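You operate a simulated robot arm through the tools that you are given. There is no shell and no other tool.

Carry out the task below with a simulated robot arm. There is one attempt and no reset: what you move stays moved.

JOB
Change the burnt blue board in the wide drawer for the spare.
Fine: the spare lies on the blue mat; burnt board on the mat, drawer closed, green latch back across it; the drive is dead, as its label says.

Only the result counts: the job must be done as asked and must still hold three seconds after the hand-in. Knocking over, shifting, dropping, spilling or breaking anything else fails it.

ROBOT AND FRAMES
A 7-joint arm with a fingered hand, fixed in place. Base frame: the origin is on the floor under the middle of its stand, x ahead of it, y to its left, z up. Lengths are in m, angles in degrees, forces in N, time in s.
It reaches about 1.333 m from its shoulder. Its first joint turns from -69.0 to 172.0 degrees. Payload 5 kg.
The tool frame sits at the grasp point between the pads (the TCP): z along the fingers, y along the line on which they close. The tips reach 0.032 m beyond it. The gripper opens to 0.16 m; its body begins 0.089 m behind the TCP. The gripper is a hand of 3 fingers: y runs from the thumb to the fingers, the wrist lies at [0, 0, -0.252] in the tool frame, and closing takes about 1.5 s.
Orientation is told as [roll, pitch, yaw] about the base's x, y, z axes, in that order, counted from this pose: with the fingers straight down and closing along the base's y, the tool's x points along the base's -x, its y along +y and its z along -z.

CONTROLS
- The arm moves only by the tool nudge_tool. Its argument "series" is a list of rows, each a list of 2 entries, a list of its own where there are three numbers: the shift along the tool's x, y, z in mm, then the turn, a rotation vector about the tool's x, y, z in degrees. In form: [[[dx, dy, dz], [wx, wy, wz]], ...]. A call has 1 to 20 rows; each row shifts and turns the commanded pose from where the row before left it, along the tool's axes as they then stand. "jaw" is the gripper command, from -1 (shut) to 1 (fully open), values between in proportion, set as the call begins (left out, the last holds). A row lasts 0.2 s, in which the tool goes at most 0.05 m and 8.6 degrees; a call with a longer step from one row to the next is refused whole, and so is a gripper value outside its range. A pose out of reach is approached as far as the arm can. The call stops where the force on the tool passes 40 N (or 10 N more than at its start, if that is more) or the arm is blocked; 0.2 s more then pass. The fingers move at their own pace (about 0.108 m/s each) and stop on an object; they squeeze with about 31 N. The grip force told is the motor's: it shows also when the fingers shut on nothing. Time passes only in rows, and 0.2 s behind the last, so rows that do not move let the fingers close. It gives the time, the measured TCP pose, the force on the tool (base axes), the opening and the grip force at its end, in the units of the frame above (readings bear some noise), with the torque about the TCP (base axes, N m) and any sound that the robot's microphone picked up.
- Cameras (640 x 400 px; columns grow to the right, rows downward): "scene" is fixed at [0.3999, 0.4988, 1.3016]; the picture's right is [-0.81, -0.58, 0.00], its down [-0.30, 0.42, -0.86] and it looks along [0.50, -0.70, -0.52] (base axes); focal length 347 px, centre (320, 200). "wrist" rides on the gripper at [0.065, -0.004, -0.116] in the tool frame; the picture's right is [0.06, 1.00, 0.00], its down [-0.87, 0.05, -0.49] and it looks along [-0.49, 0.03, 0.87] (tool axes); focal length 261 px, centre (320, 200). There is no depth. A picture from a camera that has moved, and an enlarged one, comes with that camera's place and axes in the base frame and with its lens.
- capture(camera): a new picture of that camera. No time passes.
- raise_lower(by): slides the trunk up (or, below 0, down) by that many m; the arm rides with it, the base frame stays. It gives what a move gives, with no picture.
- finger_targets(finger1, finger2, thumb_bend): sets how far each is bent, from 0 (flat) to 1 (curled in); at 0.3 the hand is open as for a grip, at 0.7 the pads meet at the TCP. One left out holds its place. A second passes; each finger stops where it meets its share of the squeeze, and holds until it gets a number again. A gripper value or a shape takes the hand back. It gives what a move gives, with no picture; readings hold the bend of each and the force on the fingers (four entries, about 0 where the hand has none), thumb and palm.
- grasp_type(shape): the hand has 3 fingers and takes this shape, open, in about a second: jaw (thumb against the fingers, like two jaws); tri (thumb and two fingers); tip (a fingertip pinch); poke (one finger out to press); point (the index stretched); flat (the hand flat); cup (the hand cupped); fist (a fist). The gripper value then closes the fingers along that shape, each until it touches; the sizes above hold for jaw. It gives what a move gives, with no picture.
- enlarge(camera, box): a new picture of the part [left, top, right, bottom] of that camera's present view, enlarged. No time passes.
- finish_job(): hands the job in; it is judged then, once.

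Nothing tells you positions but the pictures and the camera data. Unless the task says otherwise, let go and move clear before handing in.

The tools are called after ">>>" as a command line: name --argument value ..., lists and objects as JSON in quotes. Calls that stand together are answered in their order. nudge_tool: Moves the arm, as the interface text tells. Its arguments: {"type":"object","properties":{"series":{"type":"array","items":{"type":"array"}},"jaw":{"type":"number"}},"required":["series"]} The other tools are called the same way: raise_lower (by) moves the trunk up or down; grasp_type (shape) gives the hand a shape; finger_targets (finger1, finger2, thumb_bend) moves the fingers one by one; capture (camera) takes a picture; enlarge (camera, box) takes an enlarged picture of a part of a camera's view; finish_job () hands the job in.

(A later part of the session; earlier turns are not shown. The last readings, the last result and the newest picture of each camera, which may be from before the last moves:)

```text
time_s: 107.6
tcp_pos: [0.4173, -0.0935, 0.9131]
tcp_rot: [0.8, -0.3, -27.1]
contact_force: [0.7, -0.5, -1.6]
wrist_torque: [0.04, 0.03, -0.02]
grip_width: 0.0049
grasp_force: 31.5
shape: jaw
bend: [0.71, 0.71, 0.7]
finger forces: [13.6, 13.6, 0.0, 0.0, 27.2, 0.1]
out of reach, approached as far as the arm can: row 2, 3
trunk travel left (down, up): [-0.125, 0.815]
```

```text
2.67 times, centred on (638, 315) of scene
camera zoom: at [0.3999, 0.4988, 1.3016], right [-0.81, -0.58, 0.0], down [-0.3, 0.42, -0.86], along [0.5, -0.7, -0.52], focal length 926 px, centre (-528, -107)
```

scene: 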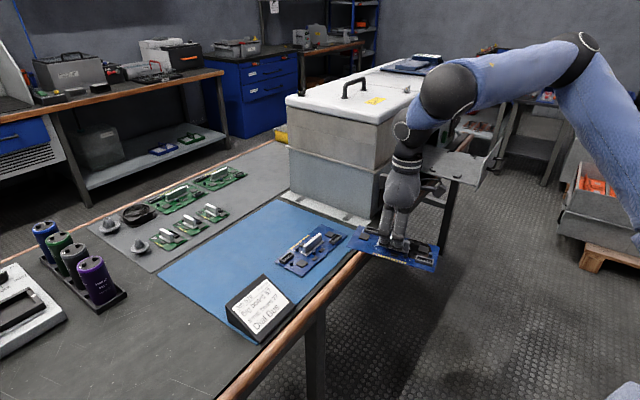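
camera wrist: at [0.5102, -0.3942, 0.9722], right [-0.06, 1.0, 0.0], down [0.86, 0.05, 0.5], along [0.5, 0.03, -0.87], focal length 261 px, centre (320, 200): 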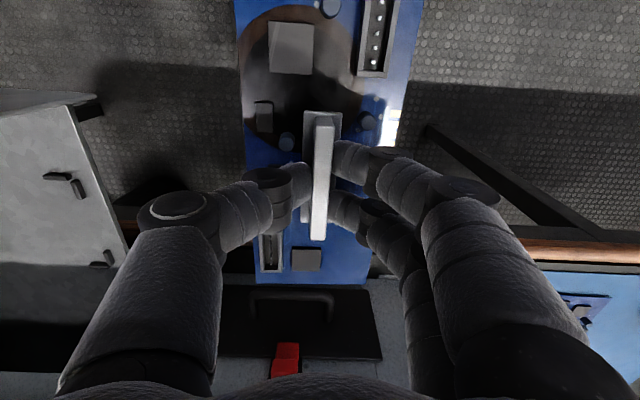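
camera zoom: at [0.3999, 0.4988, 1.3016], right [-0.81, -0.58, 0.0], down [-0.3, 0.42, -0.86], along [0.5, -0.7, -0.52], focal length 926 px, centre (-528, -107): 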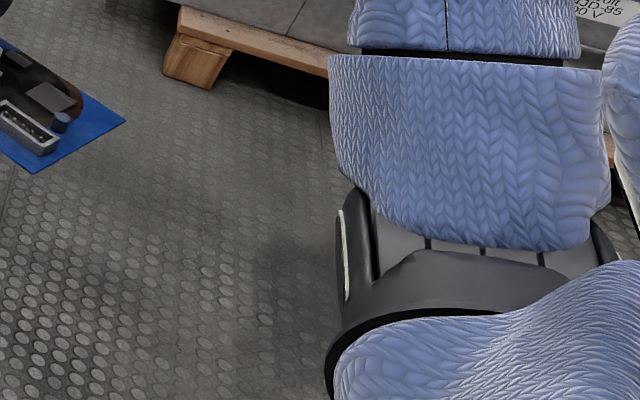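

Now I understand: the first joint's axis points out to the robot's right (like a human shoulder), and the arm flipped to "elbow-up" during the earlier over-retraction; the mat needs "elbow-down". To flip back I'll stretch the arm out to the robot's right over open floor, from slightly up/back through to forward/down.

>>> nudge_tool --series '[[[-16.3, -32.1, 0], [0, 0, 0]], [[-16.3, -32.1, 0], [0, 0, 0]], [[-16.3, -32.1, 0], [0, 0, 0]], [[-16.3, -32.1, 0], [0, 0, 0]], [[-16.3, -32.1, 0], [0, 0, 0]], [[-16.3, -32.1, 0], [0, 0, 0]], [[-16.3, -32.1, 0], [0, 0, 0]], [[-16.3, -32.1, 0], [0, 0, 0]], [[-16.3, -32.1, 0], [0, 0, 0]], [[-16.3, -32.1, 0], [0, 0, 0]], [[-16.3, -32.1, 0], [0, 0, 0]]]'

>>> raise_lower --by 0.3

>>> enlarge --camera "scene" --box '[636, 0, 640, 400]'

```text
time_s: 110.0
tcp_pos: [0.4138, -0.4916, 0.911]
tcp_rot: [0.6, -0.3, -27.0]
contact_force: [0.1, -0.1, -1.9]
wrist_torque: [0.0, 0.01, 0.0]
grip_width: 0.0049
grasp_force: 31.2
shape: jaw
bend: [0.71, 0.71, 0.7]
finger forces: [13.6, 13.6, 0.0, 0.0, 27.1, 0.0]
trunk travel left (down, up): [-0.125, 0.815]
```

```text
time_s: 113.0
tcp_pos: [0.413, -0.4916, 1.2103]
tcp_rot: [0.5, -0.2, -27.1]
contact_force: [-0.1, 0.2, -0.9]
wrist_torque: [0.0, 0.0, 0.03]
grip_width: 0.0046
grasp_force: 31.1
shape: jaw
bend: [0.71, 0.71, 0.7]
finger forces: [13.5, 13.7, 0.0, 0.0, 27.1, 0.1]
trunk travel left (down, up): [-0.425, 0.515]
```

```text
1.00 times, centred on (638, 200) of scene (not enlarged: the box is as wide or as high as the picture)
camera zoom: at [0.3999, 0.4988, 1.3016], right [-0.81, -0.58, 0.0], down [-0.3, 0.42, -0.86], along [0.5, -0.7, -0.52], focal length 347 px, centre (2, 200)
```

zoom: 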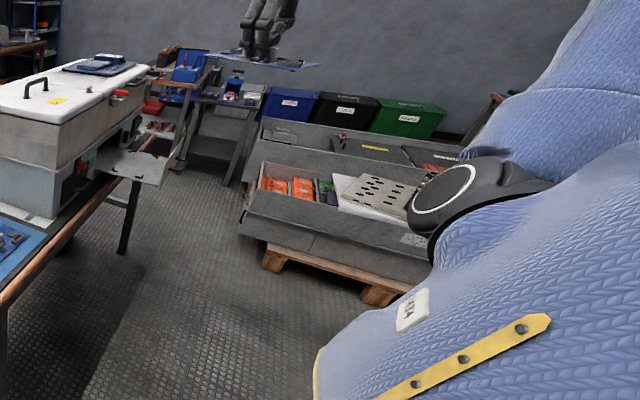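

>>> nudge_tool --series '[[[-9.2, -37, 0], [0, 0, 0]], [[-9.2, -37, 0], [0, 0, 0]], [[-9.2, -37, 0], [0, 0, 0]], [[-9.2, -37, 0], [0, 0, 0]], [[-9.2, -37, 0], [0, 0, 0]], [[-9.2, -37, 0], [0, 0, 0]], [[-9.2, -37, 0], [0, 0, 0]]]'

>>> enlarge --camera "scene" --box '[636, 0, 640, 400]'

```text
time_s: 114.6
tcp_pos: [0.3624, -0.7503, 1.1813]
tcp_rot: [0.6, -0.5, -27.2]
contact_force: [-0.3, 0.3, -2.2]
wrist_torque: [0.02, 0.01, 0.06]
grip_width: 0.0046
grasp_force: 31.1
shape: jaw
bend: [0.71, 0.71, 0.7]
finger forces: [13.6, 13.5, 0.1, 0.0, 27.1, 0.0]
out of reach, approached as far as the arm can: row 1, 2, 3, 4, 5
trunk travel left (down, up): [-0.425, 0.515]
```

```text
1.00 times, centred on (638, 200) of scene (not enlarged: the box is as wide or as high as the picture)
camera zoom: at [0.3999, 0.4988, 1.3016], right [-0.81, -0.58, 0.0], down [-0.3, 0.42, -0.86], along [0.5, -0.7, -0.52], focal length 347 px, centre (2, 200)
```

zoom: 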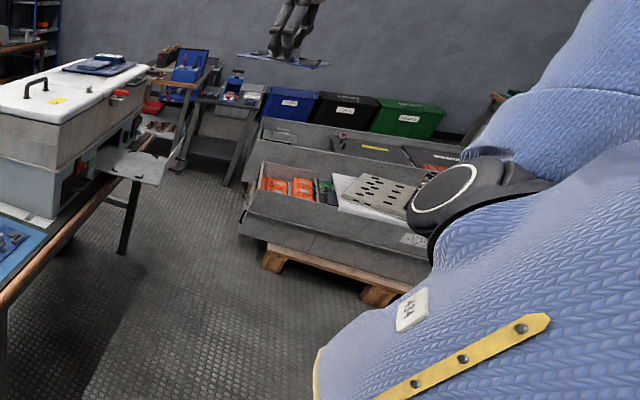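

>>> nudge_tool --series '[[[-6, -37, 4], [0, 0, 0]], [[-6, -37, 4], [0, 0, 0]], [[-6, -37, 4], [0, 0, 0]], [[-6, -37, 4], [0, 0, 0]], [[-6, -37, 4], [0, 0, 0]], [[-6, -37, 4], [0, 0, 0]], [[-6, -37, 4], [0, 0, 0]]]'

>>> enlarge --camera "scene" --box '[636, 0, 640, 400]'

```text
time_s: 116.2
tcp_pos: [0.2834, -0.9979, 1.1529]
tcp_rot: [0.7, -0.3, -27.0]
contact_force: [0.1, 0.3, -1.6]
wrist_torque: [0.02, 0.04, 0.0]
grip_width: 0.005
grasp_force: 30.8
shape: jaw
bend: [0.71, 0.71, 0.7]
finger forces: [13.6, 13.4, 0.0, 0.0, 27.0, 0.0]
trunk travel left (down, up): [-0.425, 0.515]
```

```text
1.00 times, centred on (638, 200) of scene (not enlarged: the box is as wide or as high as the picture)
camera zoom: at [0.3999, 0.4988, 1.3016], right [-0.81, -0.58, 0.0], down [-0.3, 0.42, -0.86], along [0.5, -0.7, -0.52], focal length 347 px, centre (2, 200)
```

zoom: 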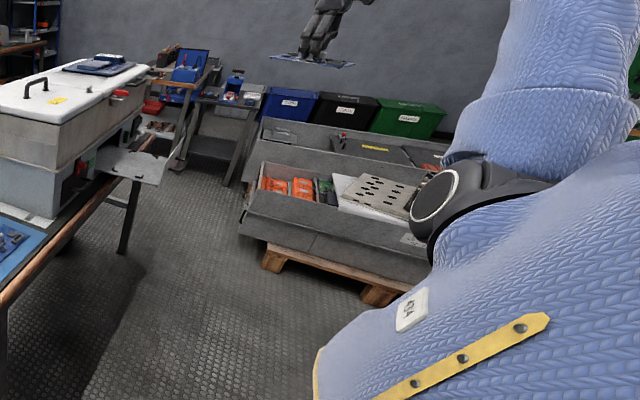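

>>> nudge_tool --series '[[[0.8, -35.8, 7], [0, 0, 0]], [[0.8, -35.8, 7], [0, 0, 0]], [[0.8, -35.8, 7], [0, 0, 0]], [[0.8, -35.8, 7], [0, 0, 0]], [[0.8, -35.8, 7], [0, 0, 0]], [[0.8, -35.8, 7], [0, 0, 0]]]'

>>> enlarge --camera "scene" --box '[636, 0, 640, 400]'

```text
time_s: 117.6
tcp_pos: [0.181, -1.1903, 1.1085]
tcp_rot: [0.5, -0.3, -27.0]
contact_force: [0.1, -0.3, -1.8]
wrist_torque: [0.03, 0.01, -0.02]
grip_width: 0.0046
grasp_force: 31.0
shape: jaw
bend: [0.71, 0.71, 0.7]
finger forces: [13.5, 13.6, 0.1, 0.0, 27.1, 0.0]
trunk travel left (down, up): [-0.425, 0.515]
```

```text
1.00 times, centred on (638, 200) of scene (not enlarged: the box is as wide or as high as the picture)
camera zoom: at [0.3999, 0.4988, 1.3016], right [-0.81, -0.58, 0.0], down [-0.3, 0.42, -0.86], along [0.5, -0.7, -0.52], focal length 347 px, centre (2, 200)
```

zoom: 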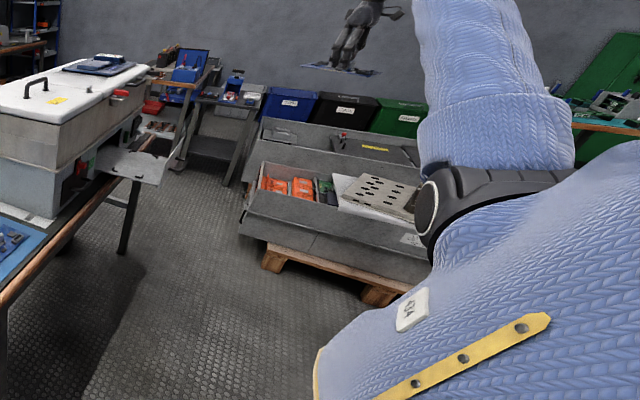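

The arm is now stretched out to the right and upward. I'll raise the trunk for floor clearance, then sweep the hand down and forward in small steps so the elbow crosses to the lower side.

>>> raise_lower --by 0.5

>>> nudge_tool --series '[[[-16.7, -7.6, 37], [0, 0, 0]], [[-16.7, -7.6, 37], [0, 0, 0]], [[-16.7, -7.6, 37], [0, 0, 0]], [[-16.7, -7.6, 37], [0, 0, 0]], [[-16.7, -7.6, 37], [0, 0, 0]], [[-16.7, -7.6, 37], [0, 0, 0]], [[-16.7, -7.6, 37], [0, 0, 0]]]'

>>> capture --camera "scene"

```text
refused: 0.5 is not a number from -0.4 to 0.4
```

```text
time_s: 119.2
tcp_pos: [0.2606, -1.2874, 0.8466]
tcp_rot: [0.6, -0.2, -27.1]
contact_force: [0.0, -1.4, -1.5]
wrist_torque: [0.04, 0.04, -0.02]
grip_width: 0.0046
grasp_force: 31.2
shape: jaw
bend: [0.71, 0.71, 0.7]
finger forces: [13.7, 13.6, 0.0, 0.0, 27.2, 0.1]
trunk travel left (down, up): [-0.425, 0.515]
```

```text
taken
```

scene: 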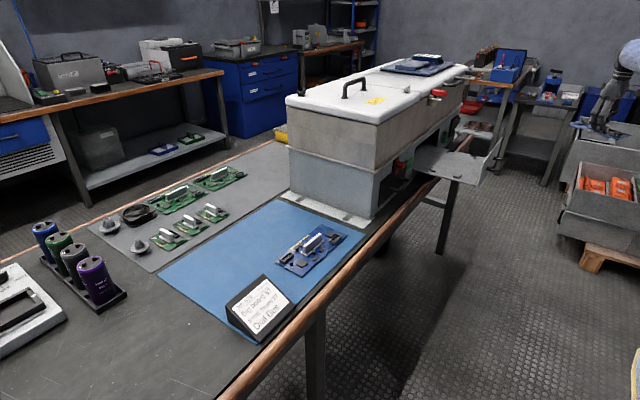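

>>> raise_lower --by 0.4

>>> enlarge --camera "scene" --box '[636, 0, 640, 400]'

```text
time_s: 123.0
tcp_pos: [0.2622, -1.2875, 1.2486]
tcp_rot: [0.5, -0.4, -27.1]
contact_force: [0.4, -0.8, -1.0]
wrist_torque: [0.02, 0.02, 0.0]
grip_width: 0.0048
grasp_force: 30.9
shape: jaw
bend: [0.71, 0.71, 0.7]
finger forces: [13.6, 13.6, 0.0, 0.1, 27.2, 0.1]
trunk travel left (down, up): [-0.825, 0.115]
```

```text
1.00 times, centred on (638, 200) of scene (not enlarged: the box is as wide or as high as the picture)
camera zoom: at [0.3999, 0.4988, 1.3016], right [-0.81, -0.58, 0.0], down [-0.3, 0.42, -0.86], along [0.5, -0.7, -0.52], focal length 347 px, centre (2, 200)
```

zoom: 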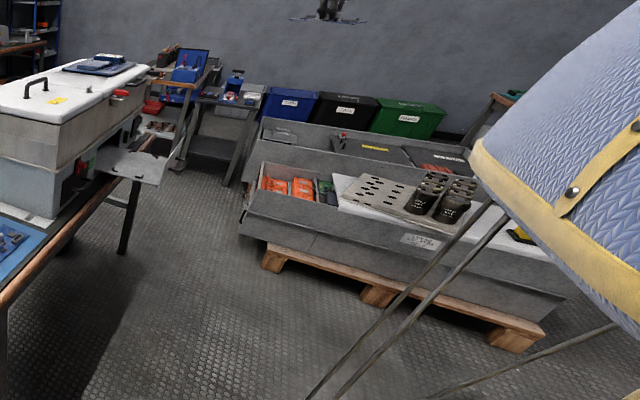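

>>> nudge_tool --series '[[[-5.4, 9, 36.7], [0, 0, 0]], [[-5.4, 9, 36.7], [0, 0, 0]], [[-5.4, 9, 36.7], [0, 0, 0]], [[-5.4, 9, 36.7], [0, 0, 0]], [[-5.4, 9, 36.7], [0, 0, 0]], [[-5.4, 9, 36.7], [0, 0, 0]], [[-5.4, 9, 36.7], [0, 0, 0]], [[-5.4, 9, 36.7], [0, 0, 0]], [[-5.4, 9, 36.7], [0, 0, 0]]]'

>>> enlarge --camera "scene" --box '[636, 0, 640, 400]'

```text
time_s: 125.0
tcp_pos: [0.3251, -1.2083, 0.9621]
tcp_rot: [0.5, -0.5, -26.9]
contact_force: [1.4, -0.3, -0.5]
wrist_torque: [0.01, 0.18, 0.0]
grip_width: 0.0047
grasp_force: 30.8
shape: jaw
bend: [0.71, 0.71, 0.7]
finger forces: [13.8, 14.0, 0.0, 0.1, 27.5, 0.0]
out of reach, approached as far as the arm can: row 7, 8, 9
trunk travel left (down, up): [-0.825, 0.115]
```

```text
1.00 times, centred on (638, 200) of scene (not enlarged: the box is as wide or as high as the picture)
camera zoom: at [0.3999, 0.4988, 1.3016], right [-0.81, -0.58, 0.0], down [-0.3, 0.42, -0.86], along [0.5, -0.7, -0.52], focal length 347 px, centre (2, 200)
```

zoom: 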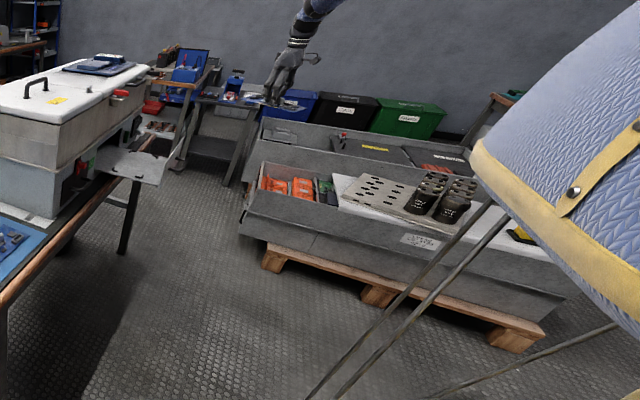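

>>> capture --camera "wrist"

>>> enlarge --camera "scene" --box '[540, 30, 640, 150]'

```text
taken
camera wrist: at [0.2634, -1.1824, 1.0782], right [0.4, 0.92, 0.01], down [0.79, -0.35, 0.5], along [0.46, -0.19, -0.87], focal length 261 px, centre (320, 200)
```

wrist: 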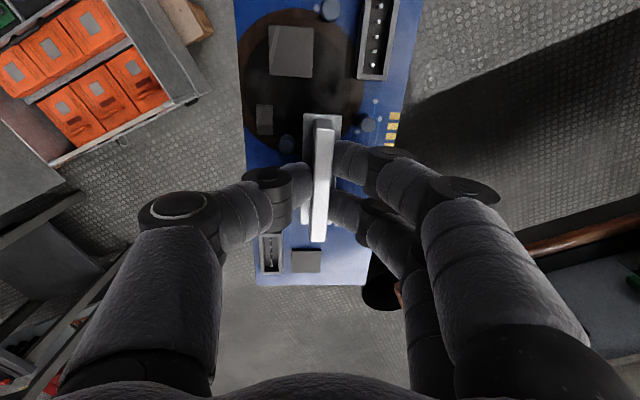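

```text
3.33 times, centred on (590, 90) of scene
camera zoom: at [0.3999, 0.4988, 1.3016], right [-0.81, -0.58, 0.0], down [-0.3, 0.42, -0.86], along [0.5, -0.7, -0.52], focal length 1157 px, centre (-580, 567)
```

zoom: 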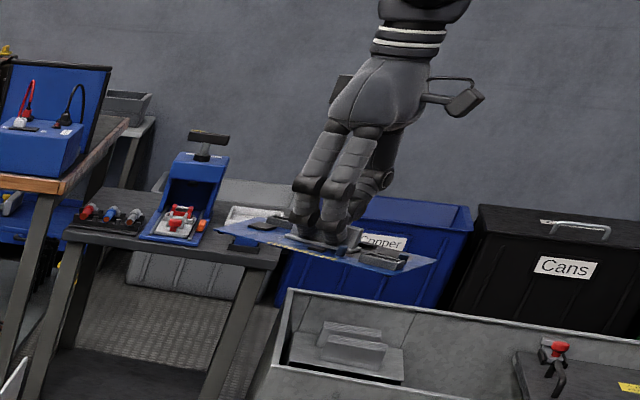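

>>> raise_lower --by -0.3

>>> enlarge --camera "scene" --box '[636, 0, 640, 400]'

```text
time_s: 128.0
tcp_pos: [0.3211, -1.2081, 0.6619]
tcp_rot: [0.5, -0.3, -27.1]
contact_force: [0.7, 0.3, -1.7]
wrist_torque: [-0.01, -0.02, 0.01]
grip_width: 0.0048
grasp_force: 31.1
shape: jaw
bend: [0.71, 0.71, 0.7]
finger forces: [13.8, 13.8, 0.1, 0.1, 27.5, 0.0]
trunk travel left (down, up): [-0.525, 0.415]
```

```text
1.00 times, centred on (638, 200) of scene (not enlarged: the box is as wide or as high as the picture)
camera zoom: at [0.3999, 0.4988, 1.3016], right [-0.81, -0.58, 0.0], down [-0.3, 0.42, -0.86], along [0.5, -0.7, -0.52], focal length 347 px, centre (2, 200)
```

zoom: 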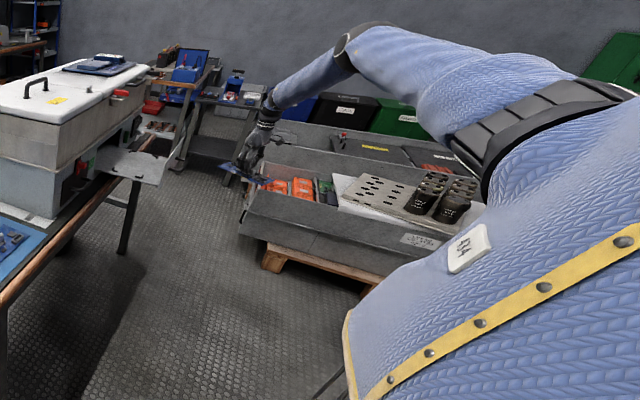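

The upper arm now points straight out to the right (the crossing point). I'll raise the trunk again and push the hand straight down and slightly back so the shoulder rolls over to elbow-down.

>>> raise_lower --by 0.3

>>> nudge_tool --series '[[[5, -3, 30], [0, 0, 0]], [[5, -3, 30], [0, 0, 0]], [[5, -3, 30], [0, 0, 0]], [[5, -3, 30], [0, 0, 0]], [[5, -3, 30], [0, 0, 0]], [[5, -3, 30], [0, 0, 0]]]'

>>> enlarge --camera "scene" --box '[636, 0, 640, 400]'

```text
time_s: 131.0
tcp_pos: [0.3222, -1.2081, 0.9613]
tcp_rot: [0.5, -0.3, -27.0]
contact_force: [-0.3, -0.1, -1.9]
wrist_torque: [-0.03, 0.0, -0.02]
grip_width: 0.0049
grasp_force: 31.2
shape: jaw
bend: [0.71, 0.71, 0.7]
finger forces: [13.8, 13.8, 0.1, 0.0, 27.5, 0.1]
trunk travel left (down, up): [-0.825, 0.115]
```

```text
time_s: 132.4
tcp_pos: [0.2818, -1.1789, 0.869]
tcp_rot: [0.6, -0.2, -27.1]
contact_force: [0.1, -0.1, -1.5]
wrist_torque: [-0.01, -0.01, -0.02]
grip_width: 0.0048
grasp_force: 31.0
shape: jaw
bend: [0.71, 0.71, 0.7]
finger forces: [13.8, 13.8, 0.0, 0.0, 27.5, 0.0]
out of reach, approached as far as the arm can: row 2, 3, 4, 5, 6
trunk travel left (down, up): [-0.825, 0.115]
```

```text
1.00 times, centred on (638, 200) of scene (not enlarged: the box is as wide or as high as the picture)
camera zoom: at [0.3999, 0.4988, 1.3016], right [-0.81, -0.58, 0.0], down [-0.3, 0.42, -0.86], along [0.5, -0.7, -0.52], focal length 347 px, centre (2, 200)
```

zoom: 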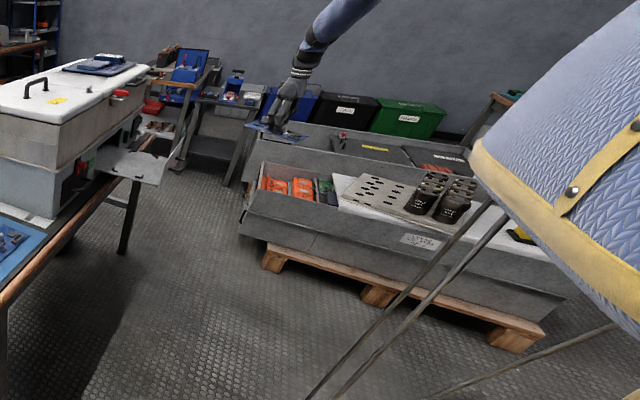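

>>> nudge_tool --series '[[[5, -3, 30], [0, 0, 0]], [[5, -3, 30], [0, 0, 0]], [[5, -3, 30], [0, 0, 0]], [[5, -3, 30], [0, 0, 0]], [[5, -3, 30], [0, 0, 0]], [[5, -3, 30], [0, 0, 0]]]'

>>> raise_lower --by -0.15

>>> enlarge --camera "scene" --box '[636, 0, 640, 400]'

```text
time_s: 133.8
tcp_pos: [0.2437, -1.1457, 0.8173]
tcp_rot: [0.5, -0.3, -27.0]
contact_force: [-0.2, -0.1, -2.2]
wrist_torque: [0.03, 0.0, 0.0]
grip_width: 0.0047
grasp_force: 31.1
shape: jaw
bend: [0.71, 0.71, 0.7]
finger forces: [13.7, 13.8, 0.1, 0.1, 27.5, 0.1]
out of reach, approached as far as the arm can: row 1, 2, 3, 4, 5, 6
trunk travel left (down, up): [-0.825, 0.115]
```

```text
time_s: 135.6
tcp_pos: [0.243, -1.1448, 0.6689]
tcp_rot: [0.4, -0.2, -27.1]
contact_force: [-0.3, -0.7, -1.7]
wrist_torque: [0.01, -0.01, 0.03]
grip_width: 0.0049
grasp_force: 31.1
shape: jaw
bend: [0.71, 0.71, 0.7]
finger forces: [13.8, 13.8, 0.0, 0.0, 27.4, 0.0]
trunk travel left (down, up): [-0.675, 0.265]
```

```text
1.00 times, centred on (638, 200) of scene (not enlarged: the box is as wide or as high as the picture)
camera zoom: at [0.3999, 0.4988, 1.3016], right [-0.81, -0.58, 0.0], down [-0.3, 0.42, -0.86], along [0.5, -0.7, -0.52], focal length 347 px, centre (2, 200)
```

zoom: 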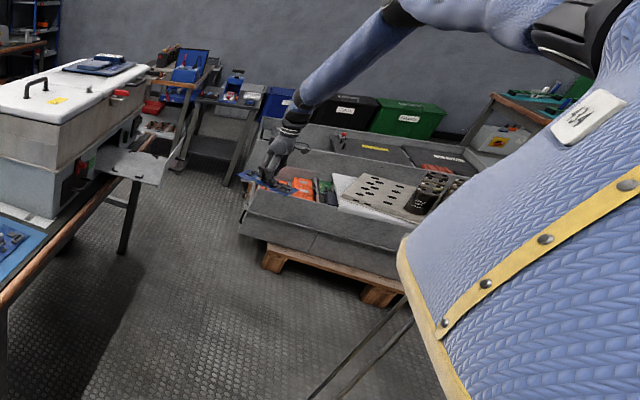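

>>> nudge_tool --series '[[[-31.1, 27, -5], [0, 0, 0]], [[-31.1, 27, -5], [0, 0, 0]], [[-31.1, 27, -5], [0, 0, 0]], [[-31.1, 27, -5], [0, 0, 0]], [[-31.1, 27, -5], [0, 0, 0]]]'

>>> enlarge --camera "scene" --box '[636, 0, 640, 400]'

```text
time_s: 136.8
tcp_pos: [0.4167, -1.0883, 0.7126]
tcp_rot: [0.5, -0.4, -27.2]
contact_force: [-0.8, 0.0, -1.7]
wrist_torque: [-0.01, -0.04, 0.02]
grip_width: 0.0047
grasp_force: 30.9
shape: jaw
bend: [0.71, 0.71, 0.7]
finger forces: [13.8, 13.8, 0.0, 0.0, 27.5, 0.0]
out of reach, approached as far as the arm can: row 3, 4, 5
trunk travel left (down, up): [-0.675, 0.265]
```

```text
1.00 times, centred on (638, 200) of scene (not enlarged: the box is as wide or as high as the picture)
camera zoom: at [0.3999, 0.4988, 1.3016], right [-0.81, -0.58, 0.0], down [-0.3, 0.42, -0.86], along [0.5, -0.7, -0.52], focal length 347 px, centre (2, 200)
```

zoom: 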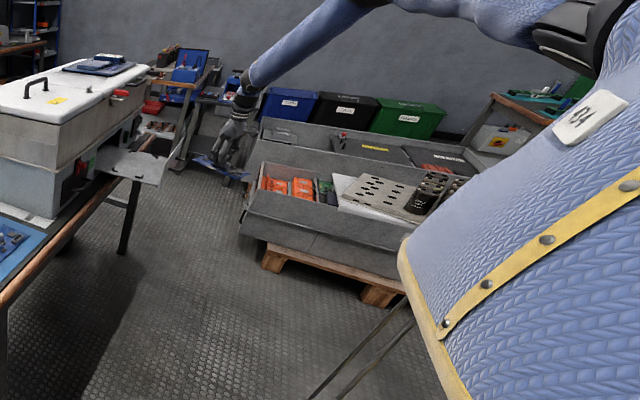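

>>> raise_lower --by -0.25

>>> enlarge --camera "scene" --box '[636, 0, 640, 400]'

>>> enlarge --camera "scene" --box '[630, 60, 640, 240]'

```text
time_s: 139.3
tcp_pos: [0.4176, -1.0894, 0.4628]
tcp_rot: [0.5, -0.3, -27.0]
contact_force: [0.1, 0.6, -1.4]
wrist_torque: [-0.01, 0.03, 0.01]
grip_width: 0.0049
grasp_force: 31.0
shape: jaw
bend: [0.71, 0.71, 0.7]
finger forces: [13.8, 13.9, 0.0, 0.1, 27.5, 0.0]
trunk travel left (down, up): [-0.425, 0.515]
```

```text
1.00 times, centred on (638, 200) of scene (not enlarged: the box is as wide or as high as the picture)
camera zoom: at [0.3999, 0.4988, 1.3016], right [-0.81, -0.58, 0.0], down [-0.3, 0.42, -0.86], along [0.5, -0.7, -0.52], focal length 347 px, centre (2, 200)
```

zoom: 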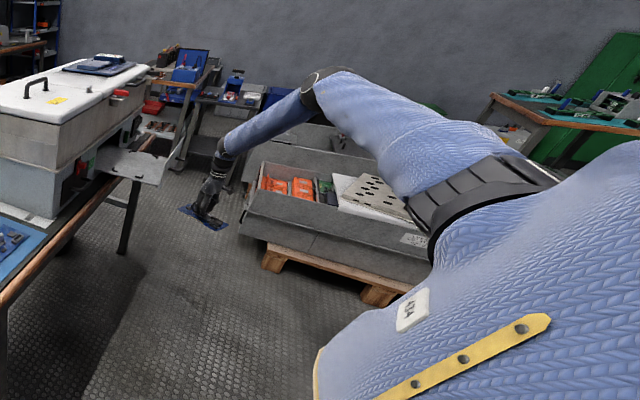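

```text
2.22 times, centred on (635, 150) of scene
camera zoom: at [0.3999, 0.4988, 1.3016], right [-0.81, -0.58, 0.0], down [-0.3, 0.42, -0.86], along [0.5, -0.7, -0.52], focal length 771 px, centre (-380, 311)
```

zoom: 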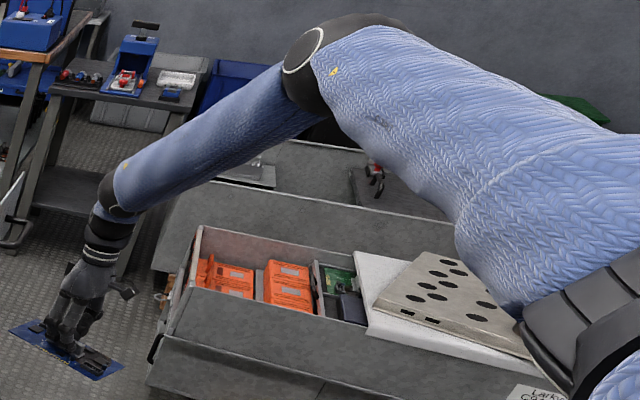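

>>> raise_lower --by 0.4

>>> raise_lower --by 0.1

>>> nudge_tool --series '[[[15.6, 10.6, 30], [0, 0, 0]], [[15.6, 10.6, 30], [0, 0, 0]], [[15.6, 10.6, 30], [0, 0, 0]], [[15.6, 10.6, 30], [0, 0, 0]], [[15.6, 10.6, 30], [0, 0, 0]], [[15.6, 10.6, 30], [0, 0, 0]], [[15.6, 10.6, 30], [0, 0, 0]]]'

>>> capture --camera "scene"

```text
time_s: 143.2
tcp_pos: [0.4174, -1.0894, 0.8611]
tcp_rot: [0.5, -0.2, -27.2]
contact_force: [0.0, 0.3, -1.9]
wrist_torque: [0.01, -0.01, 0.01]
grip_width: 0.0049
grasp_force: 30.9
shape: jaw
bend: [0.71, 0.71, 0.7]
finger forces: [13.8, 13.9, 0.1, 0.1, 27.5, 0.0]
trunk travel left (down, up): [-0.825, 0.115]
```

```text
time_s: 144.5
tcp_pos: [0.4179, -1.0888, 0.9619]
tcp_rot: [0.5, -0.3, -27.1]
contact_force: [0.0, 0.0, -1.7]
wrist_torque: [0.02, -0.02, -0.01]
grip_width: 0.0048
grasp_force: 31.2
shape: jaw
bend: [0.71, 0.71, 0.7]
finger forces: [13.8, 13.8, 0.0, 0.0, 27.5, 0.0]
trunk travel left (down, up): [-0.925, 0.015]
```

```text
time_s: 146.1
tcp_pos: [0.3343, -0.9892, 0.8439]
tcp_rot: [0.5, -0.4, -26.9]
contact_force: [0.8, 0.1, -1.8]
wrist_torque: [-0.02, -0.04, 0.0]
grip_width: 0.0047
grasp_force: 31.1
shape: jaw
bend: [0.71, 0.71, 0.7]
finger forces: [13.8, 13.8, 0.1, 0.1, 27.5, 0.1]
out of reach, approached as far as the arm can: row 2, 3, 4, 5, 6, 7
trunk travel left (down, up): [-0.925, 0.015]
```

```text
taken
```

scene: 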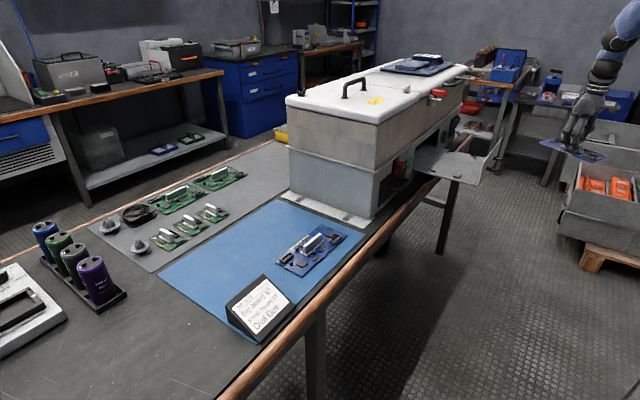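

The arm still needs to swing past straight-right toward back-and-down for the shoulder to roll over. I'll stretch it further right and back (open floor), then down.

>>> nudge_tool --series '[[[10.9, -35.9, -21], [0, 0, 0]], [[10.9, -35.9, -21], [0, 0, 0]], [[10.9, -35.9, -21], [0, 0, 0]], [[10.9, -35.9, -21], [0, 0, 0]], [[10.9, -35.9, -21], [0, 0, 0]], [[10.9, -35.9, -21], [0, 0, 0]]]'

>>> capture --camera "wrist"

```text
time_s: 147.5
tcp_pos: [0.1758, -1.1496, 0.9673]
tcp_rot: [0.7, -0.4, -27.0]
contact_force: [-0.5, -0.2, -1.5]
wrist_torque: [-0.02, -0.05, -0.01]
grip_width: 0.005
grasp_force: 30.8
shape: jaw
bend: [0.71, 0.71, 0.7]
finger forces: [13.9, 13.8, 0.0, 0.1, 27.5, 0.1]
trunk travel left (down, up): [-0.925, 0.015]
```

```text
taken
camera wrist: at [0.1147, -1.1237, 1.082], right [0.4, 0.92, 0.01], down [0.79, -0.35, 0.5], along [0.46, -0.19, -0.87], focal length 261 px, centre (320, 200)
```

wrist: 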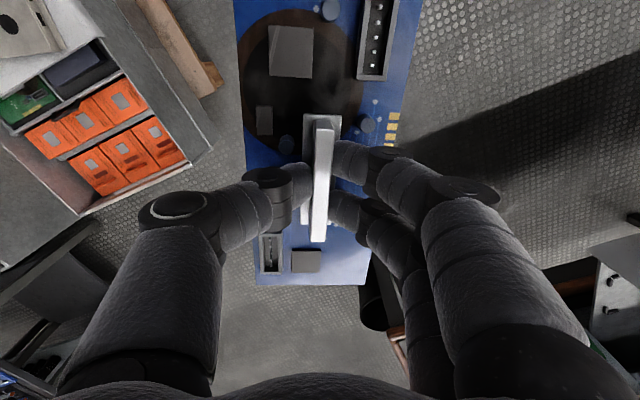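

>>> nudge_tool --series '[[[29.4, -24.9, 6], [0, 0, 0]], [[29.4, -24.9, 6], [0, 0, 0]], [[29.4, -24.9, 6], [0, 0, 0]], [[29.4, -24.9, 6], [0, 0, 0]], [[29.4, -24.9, 6], [0, 0, 0]], [[29.4, -24.9, 6], [0, 0, 0]], [[29.4, -24.9, 6], [0, 0, 0]], [[29.4, -24.9, 6], [0, 0, 0]]]'

>>> capture --camera "wrist"

```text
time_s: 149.3
tcp_pos: [-0.1246, -1.2214, 0.9178]
tcp_rot: [0.5, -0.5, -27.0]
contact_force: [1.3, -0.1, -2.1]
wrist_torque: [0.02, 0.1, -0.02]
grip_width: 0.0049
grasp_force: 31.2
shape: jaw
bend: [0.71, 0.71, 0.7]
finger forces: [13.7, 13.7, 0.0, 0.1, 27.5, 0.0]
trunk travel left (down, up): [-0.925, 0.015]
```

```text
taken
camera wrist: at [-0.1854, -1.1947, 1.0331], right [0.4, 0.92, 0.01], down [0.79, -0.35, 0.5], along [0.46, -0.19, -0.87], focal length 261 px, centre (320, 200)
```

wrist: 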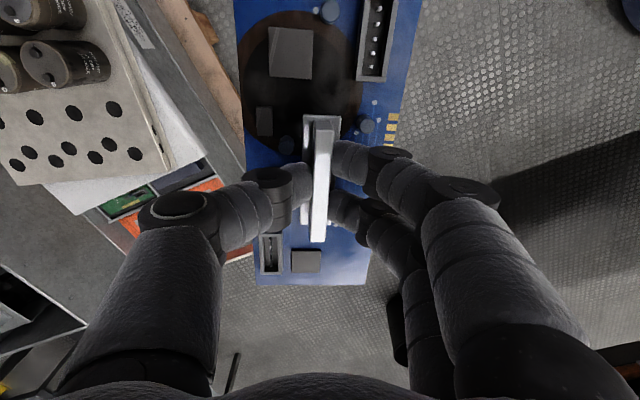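

>>> raise_lower --by -0.35

>>> enlarge --camera "scene" --box '[636, 0, 640, 400]'

```text
time_s: 152.7
tcp_pos: [-0.1246, -1.22, 0.5668]
tcp_rot: [0.5, -0.3, -27.1]
contact_force: [0.4, 1.0, -2.3]
wrist_torque: [0.03, -0.03, -0.05]
grip_width: 0.0049
grasp_force: 31.4
shape: jaw
bend: [0.71, 0.71, 0.7]
finger forces: [13.8, 13.8, 0.0, 0.0, 27.4, 0.0]
trunk travel left (down, up): [-0.575, 0.365]
```

```text
1.00 times, centred on (638, 200) of scene (not enlarged: the box is as wide or as high as the picture)
camera zoom: at [0.3999, 0.4988, 1.3016], right [-0.81, -0.58, 0.0], down [-0.3, 0.42, -0.86], along [0.5, -0.7, -0.52], focal length 347 px, centre (2, 200)
```

zoom: 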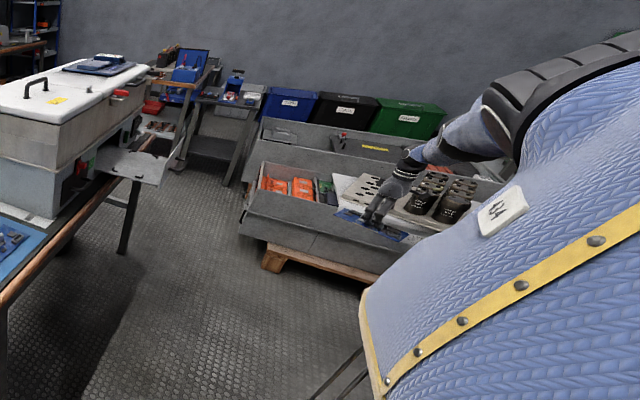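

The shoulder has rolled over: the upper arm now emerges on the lower/far side of the shoulder fork. Now I'll bring the hand forward while keeping it low so the elbow swings down and forward.

>>> raise_lower --by 0.35

>>> nudge_tool --series '[[[-15.8, 21.7, 28.6], [0, 0, 0]], [[-15.8, 21.7, 28.6], [0, 0, 0]], [[-15.8, 21.7, 28.6], [0, 0, 0]], [[-15.8, 21.7, 28.6], [0, 0, 0]], [[-15.8, 21.7, 28.6], [0, 0, 0]], [[-15.8, 21.7, 28.6], [0, 0, 0]], [[-15.8, 21.7, 28.6], [0, 0, 0]], [[-15.8, 21.7, 28.6], [0, 0, 0]], [[-15.8, 21.7, 28.6], [0, 0, 0]]]'

>>> capture --camera "wrist"

>>> enlarge --camera "scene" --box '[636, 0, 640, 400]'

```text
time_s: 156.1
tcp_pos: [-0.1238, -1.2199, 0.9165]
tcp_rot: [0.5, -0.3, -27.1]
contact_force: [-0.8, -0.1, -1.7]
wrist_torque: [0.01, -0.03, 0.02]
grip_width: 0.0047
grasp_force: 31.3
shape: jaw
bend: [0.71, 0.71, 0.7]
finger forces: [13.8, 13.8, 0.0, 0.0, 27.5, 0.1]
trunk travel left (down, up): [-0.925, 0.015]
```

```text
time_s: 158.1
tcp_pos: [0.0928, -1.1131, 0.6609]
tcp_rot: [0.5, -0.4, -27.1]
contact_force: [0.2, -1.3, -0.7]
wrist_torque: [0.1, 0.02, 0.01]
grip_width: 0.0049
grasp_force: 30.7
shape: jaw
bend: [0.71, 0.71, 0.7]
finger forces: [13.7, 13.8, 0.1, 0.0, 27.6, 0.0]
trunk travel left (down, up): [-0.925, 0.015]
```

```text
taken
camera wrist: at [0.0328, -1.0868, 0.7763], right [0.4, 0.92, 0.01], down [0.79, -0.35, 0.5], along [0.46, -0.19, -0.87], focal length 261 px, centre (320, 200)
```

wrist: 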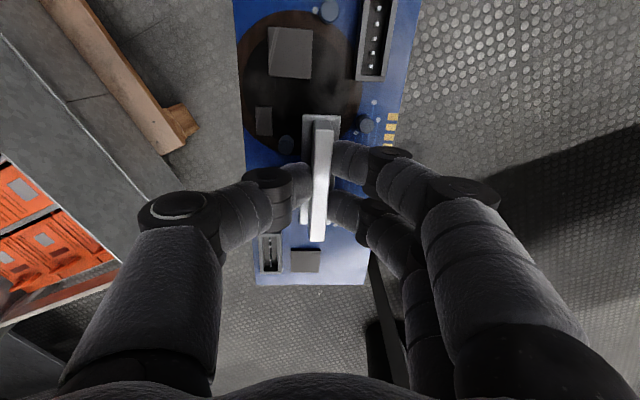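

```text
1.00 times, centred on (638, 200) of scene (not enlarged: the box is as wide or as high as the picture)
camera zoom: at [0.3999, 0.4988, 1.3016], right [-0.81, -0.58, 0.0], down [-0.3, 0.42, -0.86], along [0.5, -0.7, -0.52], focal length 347 px, centre (2, 200)
```

zoom: 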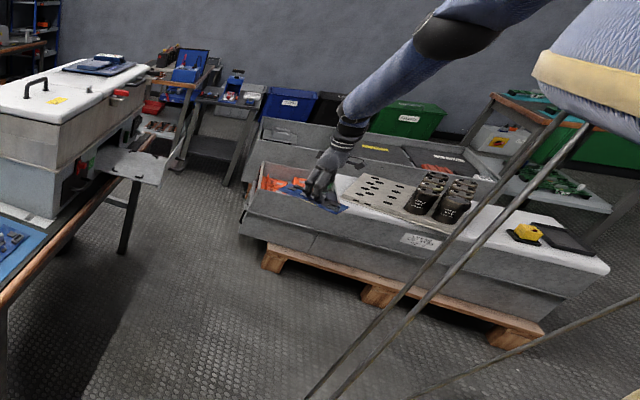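

Working: the elbow is now clearly below the shoulder. Continuing forward.

>>> nudge_tool --series '[[[-22.7, 32.5, 5], [0, 0, 0]], [[-22.7, 32.5, 5], [0, 0, 0]], [[-22.7, 32.5, 5], [0, 0, 0]], [[-22.7, 32.5, 0], [0, 0, 0]], [[-22.7, 32.5, 0], [0, 0, 0]], [[-22.7, 32.5, 0], [0, 0, 0]], [[-22.7, 32.5, -5], [0, 0, 0]]]'

>>> enlarge --camera "scene" --box '[636, 0, 640, 400]'

```text
time_s: 159.7
tcp_pos: [0.3401, -0.9808, 0.6571]
tcp_rot: [0.5, -0.4, -27.0]
contact_force: [0.2, -0.9, -1.5]
wrist_torque: [0.01, 0.01, 0.02]
grip_width: 0.0051
grasp_force: 30.8
shape: jaw
bend: [0.71, 0.71, 0.7]
finger forces: [13.7, 13.7, 0.0, 0.0, 27.5, 0.0]
trunk travel left (down, up): [-0.925, 0.015]
```

```text
1.00 times, centred on (638, 200) of scene (not enlarged: the box is as wide or as high as the picture)
camera zoom: at [0.3999, 0.4988, 1.3016], right [-0.81, -0.58, 0.0], down [-0.3, 0.42, -0.86], along [0.5, -0.7, -0.52], focal length 347 px, centre (2, 200)
```

zoom: 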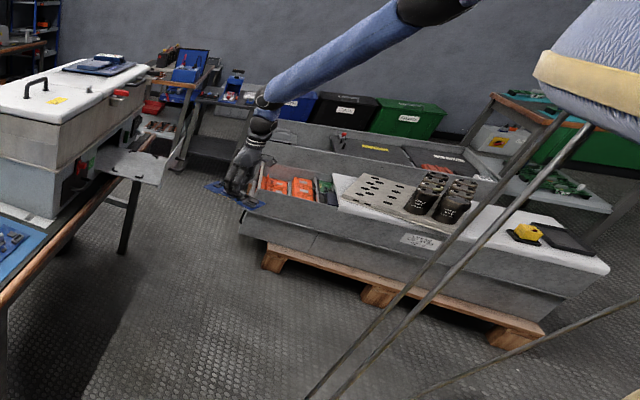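

>>> nudge_tool --series '[[[2.8, 16.5, -36], [0, 0, 0]], [[2.8, 16.5, -36], [0, 0, 0]], [[2.8, 16.5, -36], [0, 0, 0]], [[2.8, 16.5, -36], [0, 0, 0]], [[2.8, 16.5, -36], [0, 0, 0]], [[2.8, 16.5, -36], [0, 0, 0]], [[2.8, 16.5, -36], [0, 0, 0]], [[2.8, 16.5, -36], [0, 0, 0]]]'

>>> enlarge --camera "scene" --box '[636, 0, 640, 400]'

```text
time_s: 161.5
tcp_pos: [0.3762, -0.851, 0.9458]
tcp_rot: [0.4, -0.3, -27.0]
contact_force: [-0.1, 0.6, -2.4]
wrist_torque: [-0.01, -0.01, -0.02]
grip_width: 0.0047
grasp_force: 30.8
shape: jaw
bend: [0.71, 0.71, 0.7]
finger forces: [13.7, 13.6, 0.0, 0.1, 27.2, 0.0]
trunk travel left (down, up): [-0.925, 0.015]
```

```text
1.00 times, centred on (638, 200) of scene (not enlarged: the box is as wide or as high as the picture)
camera zoom: at [0.3999, 0.4988, 1.3016], right [-0.81, -0.58, 0.0], down [-0.3, 0.42, -0.86], along [0.5, -0.7, -0.52], focal length 347 px, centre (2, 200)
```

zoom: 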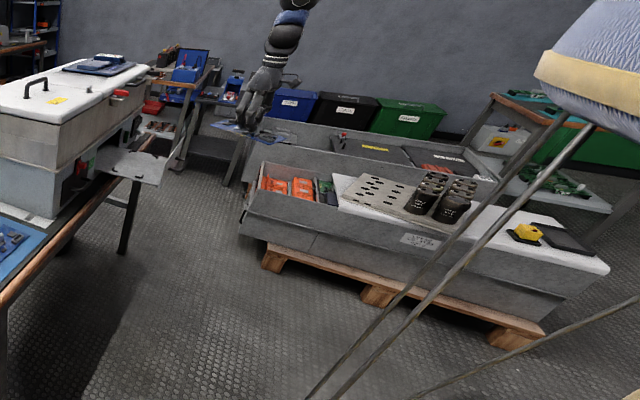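

>>> nudge_tool --series '[[[8.9, 37.7, -1], [0, 0, 0]], [[8.9, 37.7, -1], [0, 0, 0]], [[8.9, 37.7, -1], [0, 0, 0]], [[8.9, 37.7, -1], [0, 0, 0]], [[8.9, 37.7, 0], [0, 0, 0]], [[8.9, 37.7, 0], [0, 0, 0]], [[8.9, 37.7, 0], [0, 0, 0]], [[8.9, 37.7, 0], [0, 0, 0]]]'

>>> capture --camera "scene"

```text
time_s: 163.3
tcp_pos: [0.4484, -0.5521, 0.9529]
tcp_rot: [0.5, -0.3, -27.1]
contact_force: [-0.7, 0.3, -1.4]
wrist_torque: [0.03, 0.01, -0.02]
grip_width: 0.005
grasp_force: 31.4
shape: jaw
bend: [0.71, 0.71, 0.7]
finger forces: [13.7, 13.7, 0.0, 0.0, 27.2, 0.0]
trunk travel left (down, up): [-0.925, 0.015]
```

```text
taken
```

scene: 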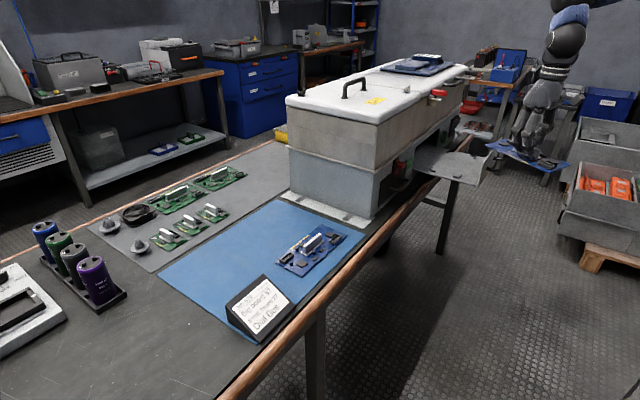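

>>> nudge_tool --series '[[[2.2, 38.9, 0], [0, 0, 0]], [[2.2, 38.9, 0], [0, 0, 0]], [[2.2, 38.9, 0], [0, 0, 0]], [[2.2, 38.9, 0], [0, 0, 0]], [[2.2, 38.9, 0], [0, 0, 0]], [[2.2, 38.9, 0], [0, 0, 0]], [[2.2, 38.9, 0], [0, 0, 0]]]'

>>> capture --camera "scene"

```text
time_s: 164.9
tcp_pos: [0.5623, -0.3038, 0.9542]
tcp_rot: [0.4, -0.4, -27.1]
contact_force: [0.3, -0.2, -1.7]
wrist_torque: [-0.03, 0.01, 0.01]
grip_width: 0.0049
grasp_force: 30.7
shape: jaw
bend: [0.71, 0.71, 0.7]
finger forces: [13.7, 13.7, 0.0, 0.1, 27.2, 0.1]
trunk travel left (down, up): [-0.925, 0.015]
```

```text
taken
```

scene: 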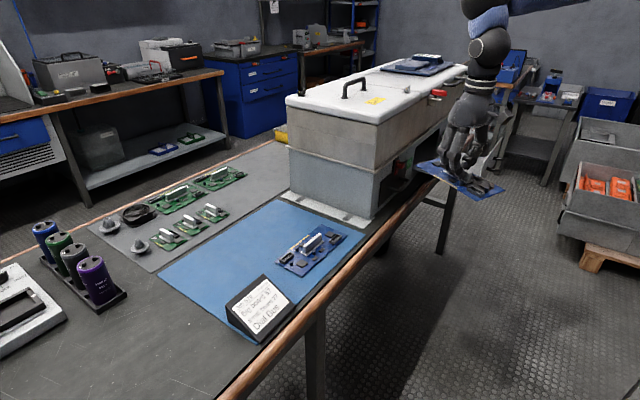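

>>> nudge_tool --series '[[[2.2, 38.9, 0], [0, 0, 0]], [[2.2, 38.9, 0], [0, 0, 0]], [[2.2, 38.9, 0], [0, 0, 0]], [[2.2, 38.9, 0], [0, 0, 0]], [[2.2, 38.9, 0], [0, 0, 0]], [[2.2, 38.9, 0], [0, 0, 0]]]'

>>> capture --camera "scene"

```text
time_s: 166.3
tcp_pos: [0.6554, -0.086, 0.9533]
tcp_rot: [0.4, -0.3, -27.0]
contact_force: [0.2, -0.5, -1.3]
wrist_torque: [-0.03, 0.02, -0.01]
grip_width: 0.0046
grasp_force: 31.2
shape: jaw
bend: [0.71, 0.71, 0.7]
finger forces: [13.7, 13.6, 0.0, 0.1, 27.3, 0.1]
trunk travel left (down, up): [-0.925, 0.015]
```

```text
taken
```

scene: 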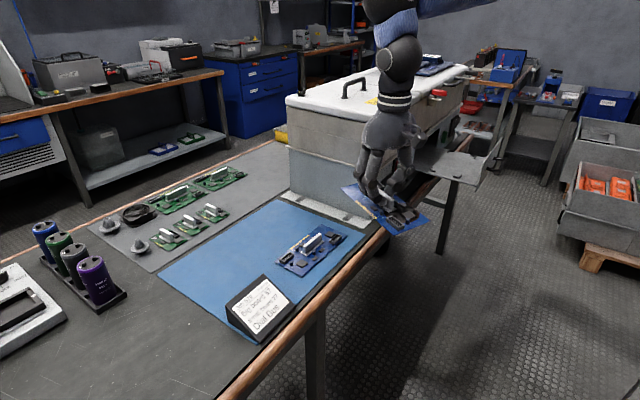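

Past the earlier barrier with the proper elbow-down posture. Now over the mat.

>>> nudge_tool --series '[[[-29.9, 22.2, 0], [0, 0, 0]], [[-29.9, 22.2, 0], [0, 0, 0]], [[-29.9, 22.2, 0], [0, 0, 0]], [[-29.9, 22.2, 0], [0, 0, 0]], [[-29.9, 22.2, 0], [0, 0, 0]], [[-29.9, 22.2, 0], [0, 0, 0]], [[-29.9, 22.2, 0], [0, 0, 0]]]'

>>> capture --camera "wrist"

>>> capture --camera "scene"

```text
time_s: 167.9
tcp_pos: [0.9148, -0.0449, 0.9559]
tcp_rot: [0.4, -0.3, -27.0]
contact_force: [0.4, -0.1, -1.8]
wrist_torque: [0.02, 0.03, 0.0]
grip_width: 0.0048
grasp_force: 31.1
shape: jaw
bend: [0.71, 0.71, 0.7]
finger forces: [13.7, 13.7, 0.0, 0.0, 27.3, 0.0]
trunk travel left (down, up): [-0.925, 0.015]
```

```text
taken
camera wrist: at [0.8529, -0.0184, 1.0719], right [0.4, 0.92, 0.01], down [0.79, -0.35, 0.5], along [0.46, -0.19, -0.87], focal length 261 px, centre (320, 200)
```

wrist: 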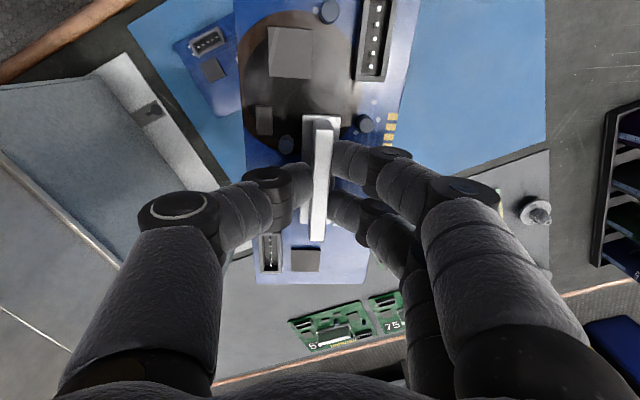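

```text
taken
```

scene: 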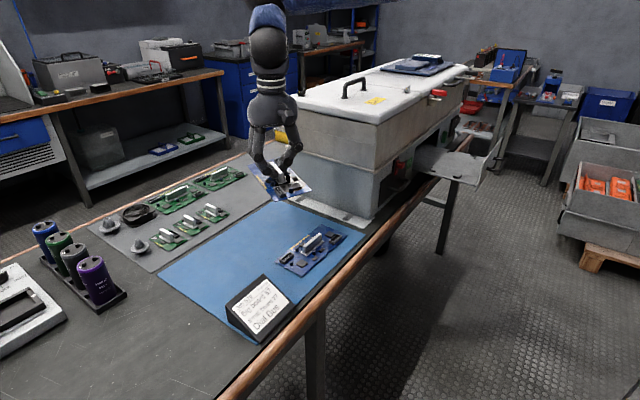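

Over the mat with full freedom. Rotating the board back square (yaw −90°).

>>> nudge_tool --series '[[[0, 0, 0], [0, 0, 7.9]], [[0, 0, 0], [0, 0, 7.9]], [[0, 0, 0], [0, 0, 7.9]], [[0, 0, 0], [0, 0, 7.9]], [[0, 0, 0], [0, 0, 7.9]], [[0, 0, 0], [0, 0, 7.9]], [[0, 0, 0], [0, 0, 7.9]], [[0, 0, 0], [0, 0, 7.7]]]'

>>> capture --camera "wrist"

>>> capture --camera "scene"

```text
time_s: 169.7
tcp_pos: [0.9113, -0.0451, 0.957]
tcp_rot: [0.4, 0.3, -90.2]
contact_force: [0.0, 0.1, -1.5]
wrist_torque: [-0.01, 0.01, -0.03]
grip_width: 0.0047
grasp_force: 31.2
shape: jaw
bend: [0.71, 0.71, 0.7]
finger forces: [13.7, 13.7, 0.0, 0.1, 27.2, 0.0]
trunk travel left (down, up): [-0.925, 0.015]
```

```text
taken
camera wrist: at [0.9075, 0.0193, 1.0727], right [1.0, 0.06, 0.01], down [0.05, -0.87, 0.49], along [0.04, -0.49, -0.87], focal length 261 px, centre (320, 200)
```

wrist: 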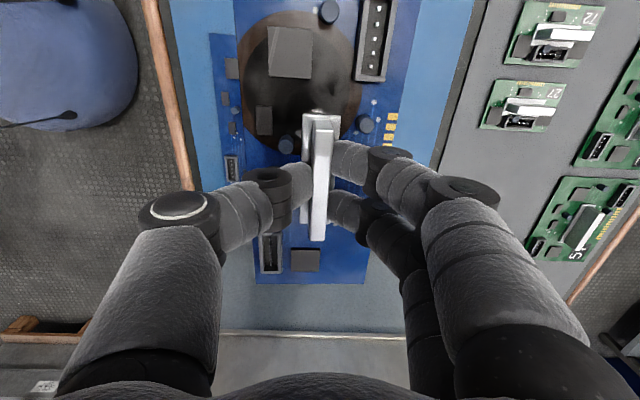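

```text
taken
```

scene: 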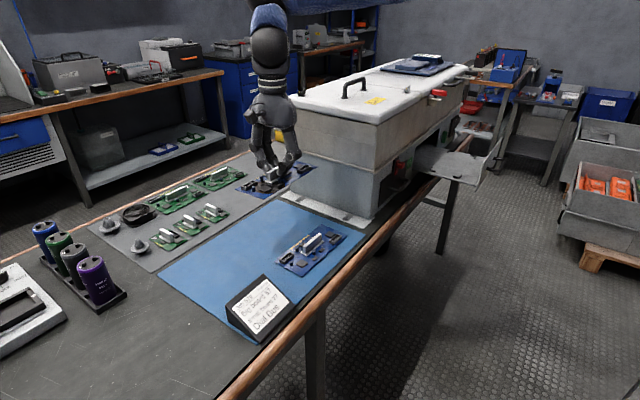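

>>> nudge_tool --series '[[[12, 37, 0], [0, 0, 0]], [[12, 37, 0], [0, 0, 0]], [[0, 0, 30], [-0.4, 0, 0]], [[0, 0, 30], [0, 0, 0]], [[0, 0, 30], [0, 0, 0]], [[0, 0, 30], [0, 0, 0]], [[0, 0, 20], [0, 0, 0]], [[0, 0, 0], [0, 0, 0]]]'

>>> capture --camera "wrist"

>>> enlarge --camera "scene" --box '[180, 120, 380, 260]'

```text
time_s: 171.5
tcp_pos: [0.9865, -0.0194, 0.8166]
tcp_rot: [0.9, 0.2, -90.1]
contact_force: [-0.1, 0.4, -1.9]
wrist_torque: [0.01, -0.02, 0.02]
grip_width: 0.0052
grasp_force: 31.2
shape: jaw
bend: [0.71, 0.71, 0.7]
finger forces: [13.5, 13.5, 0.0, 0.0, 27.0, 0.0]
trunk travel left (down, up): [-0.925, 0.015]
```

```text
taken
camera wrist: at [0.9819, 0.0449, 0.9318], right [1.0, 0.06, 0.02], down [0.05, -0.87, 0.49], along [0.04, -0.49, -0.87], focal length 261 px, centre (320, 200)
```

wrist: 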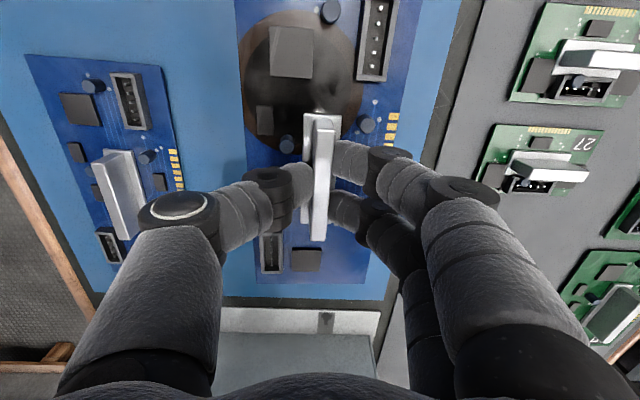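

```text
2.86 times, centred on (280, 190) of scene
camera zoom: at [0.3999, 0.4988, 1.3016], right [-0.81, -0.58, 0.0], down [-0.3, 0.42, -0.86], along [0.5, -0.7, -0.52], focal length 992 px, centre (434, 229)
```

zoom: 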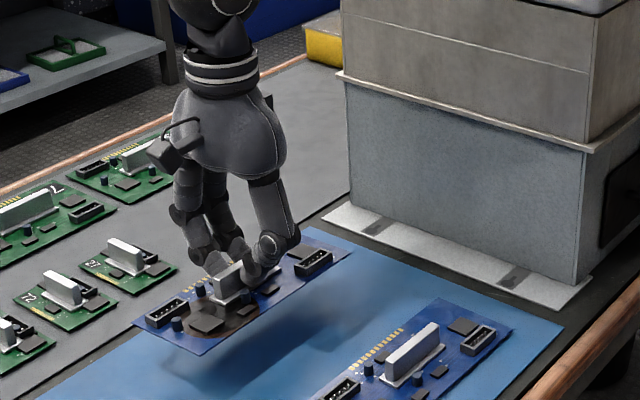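

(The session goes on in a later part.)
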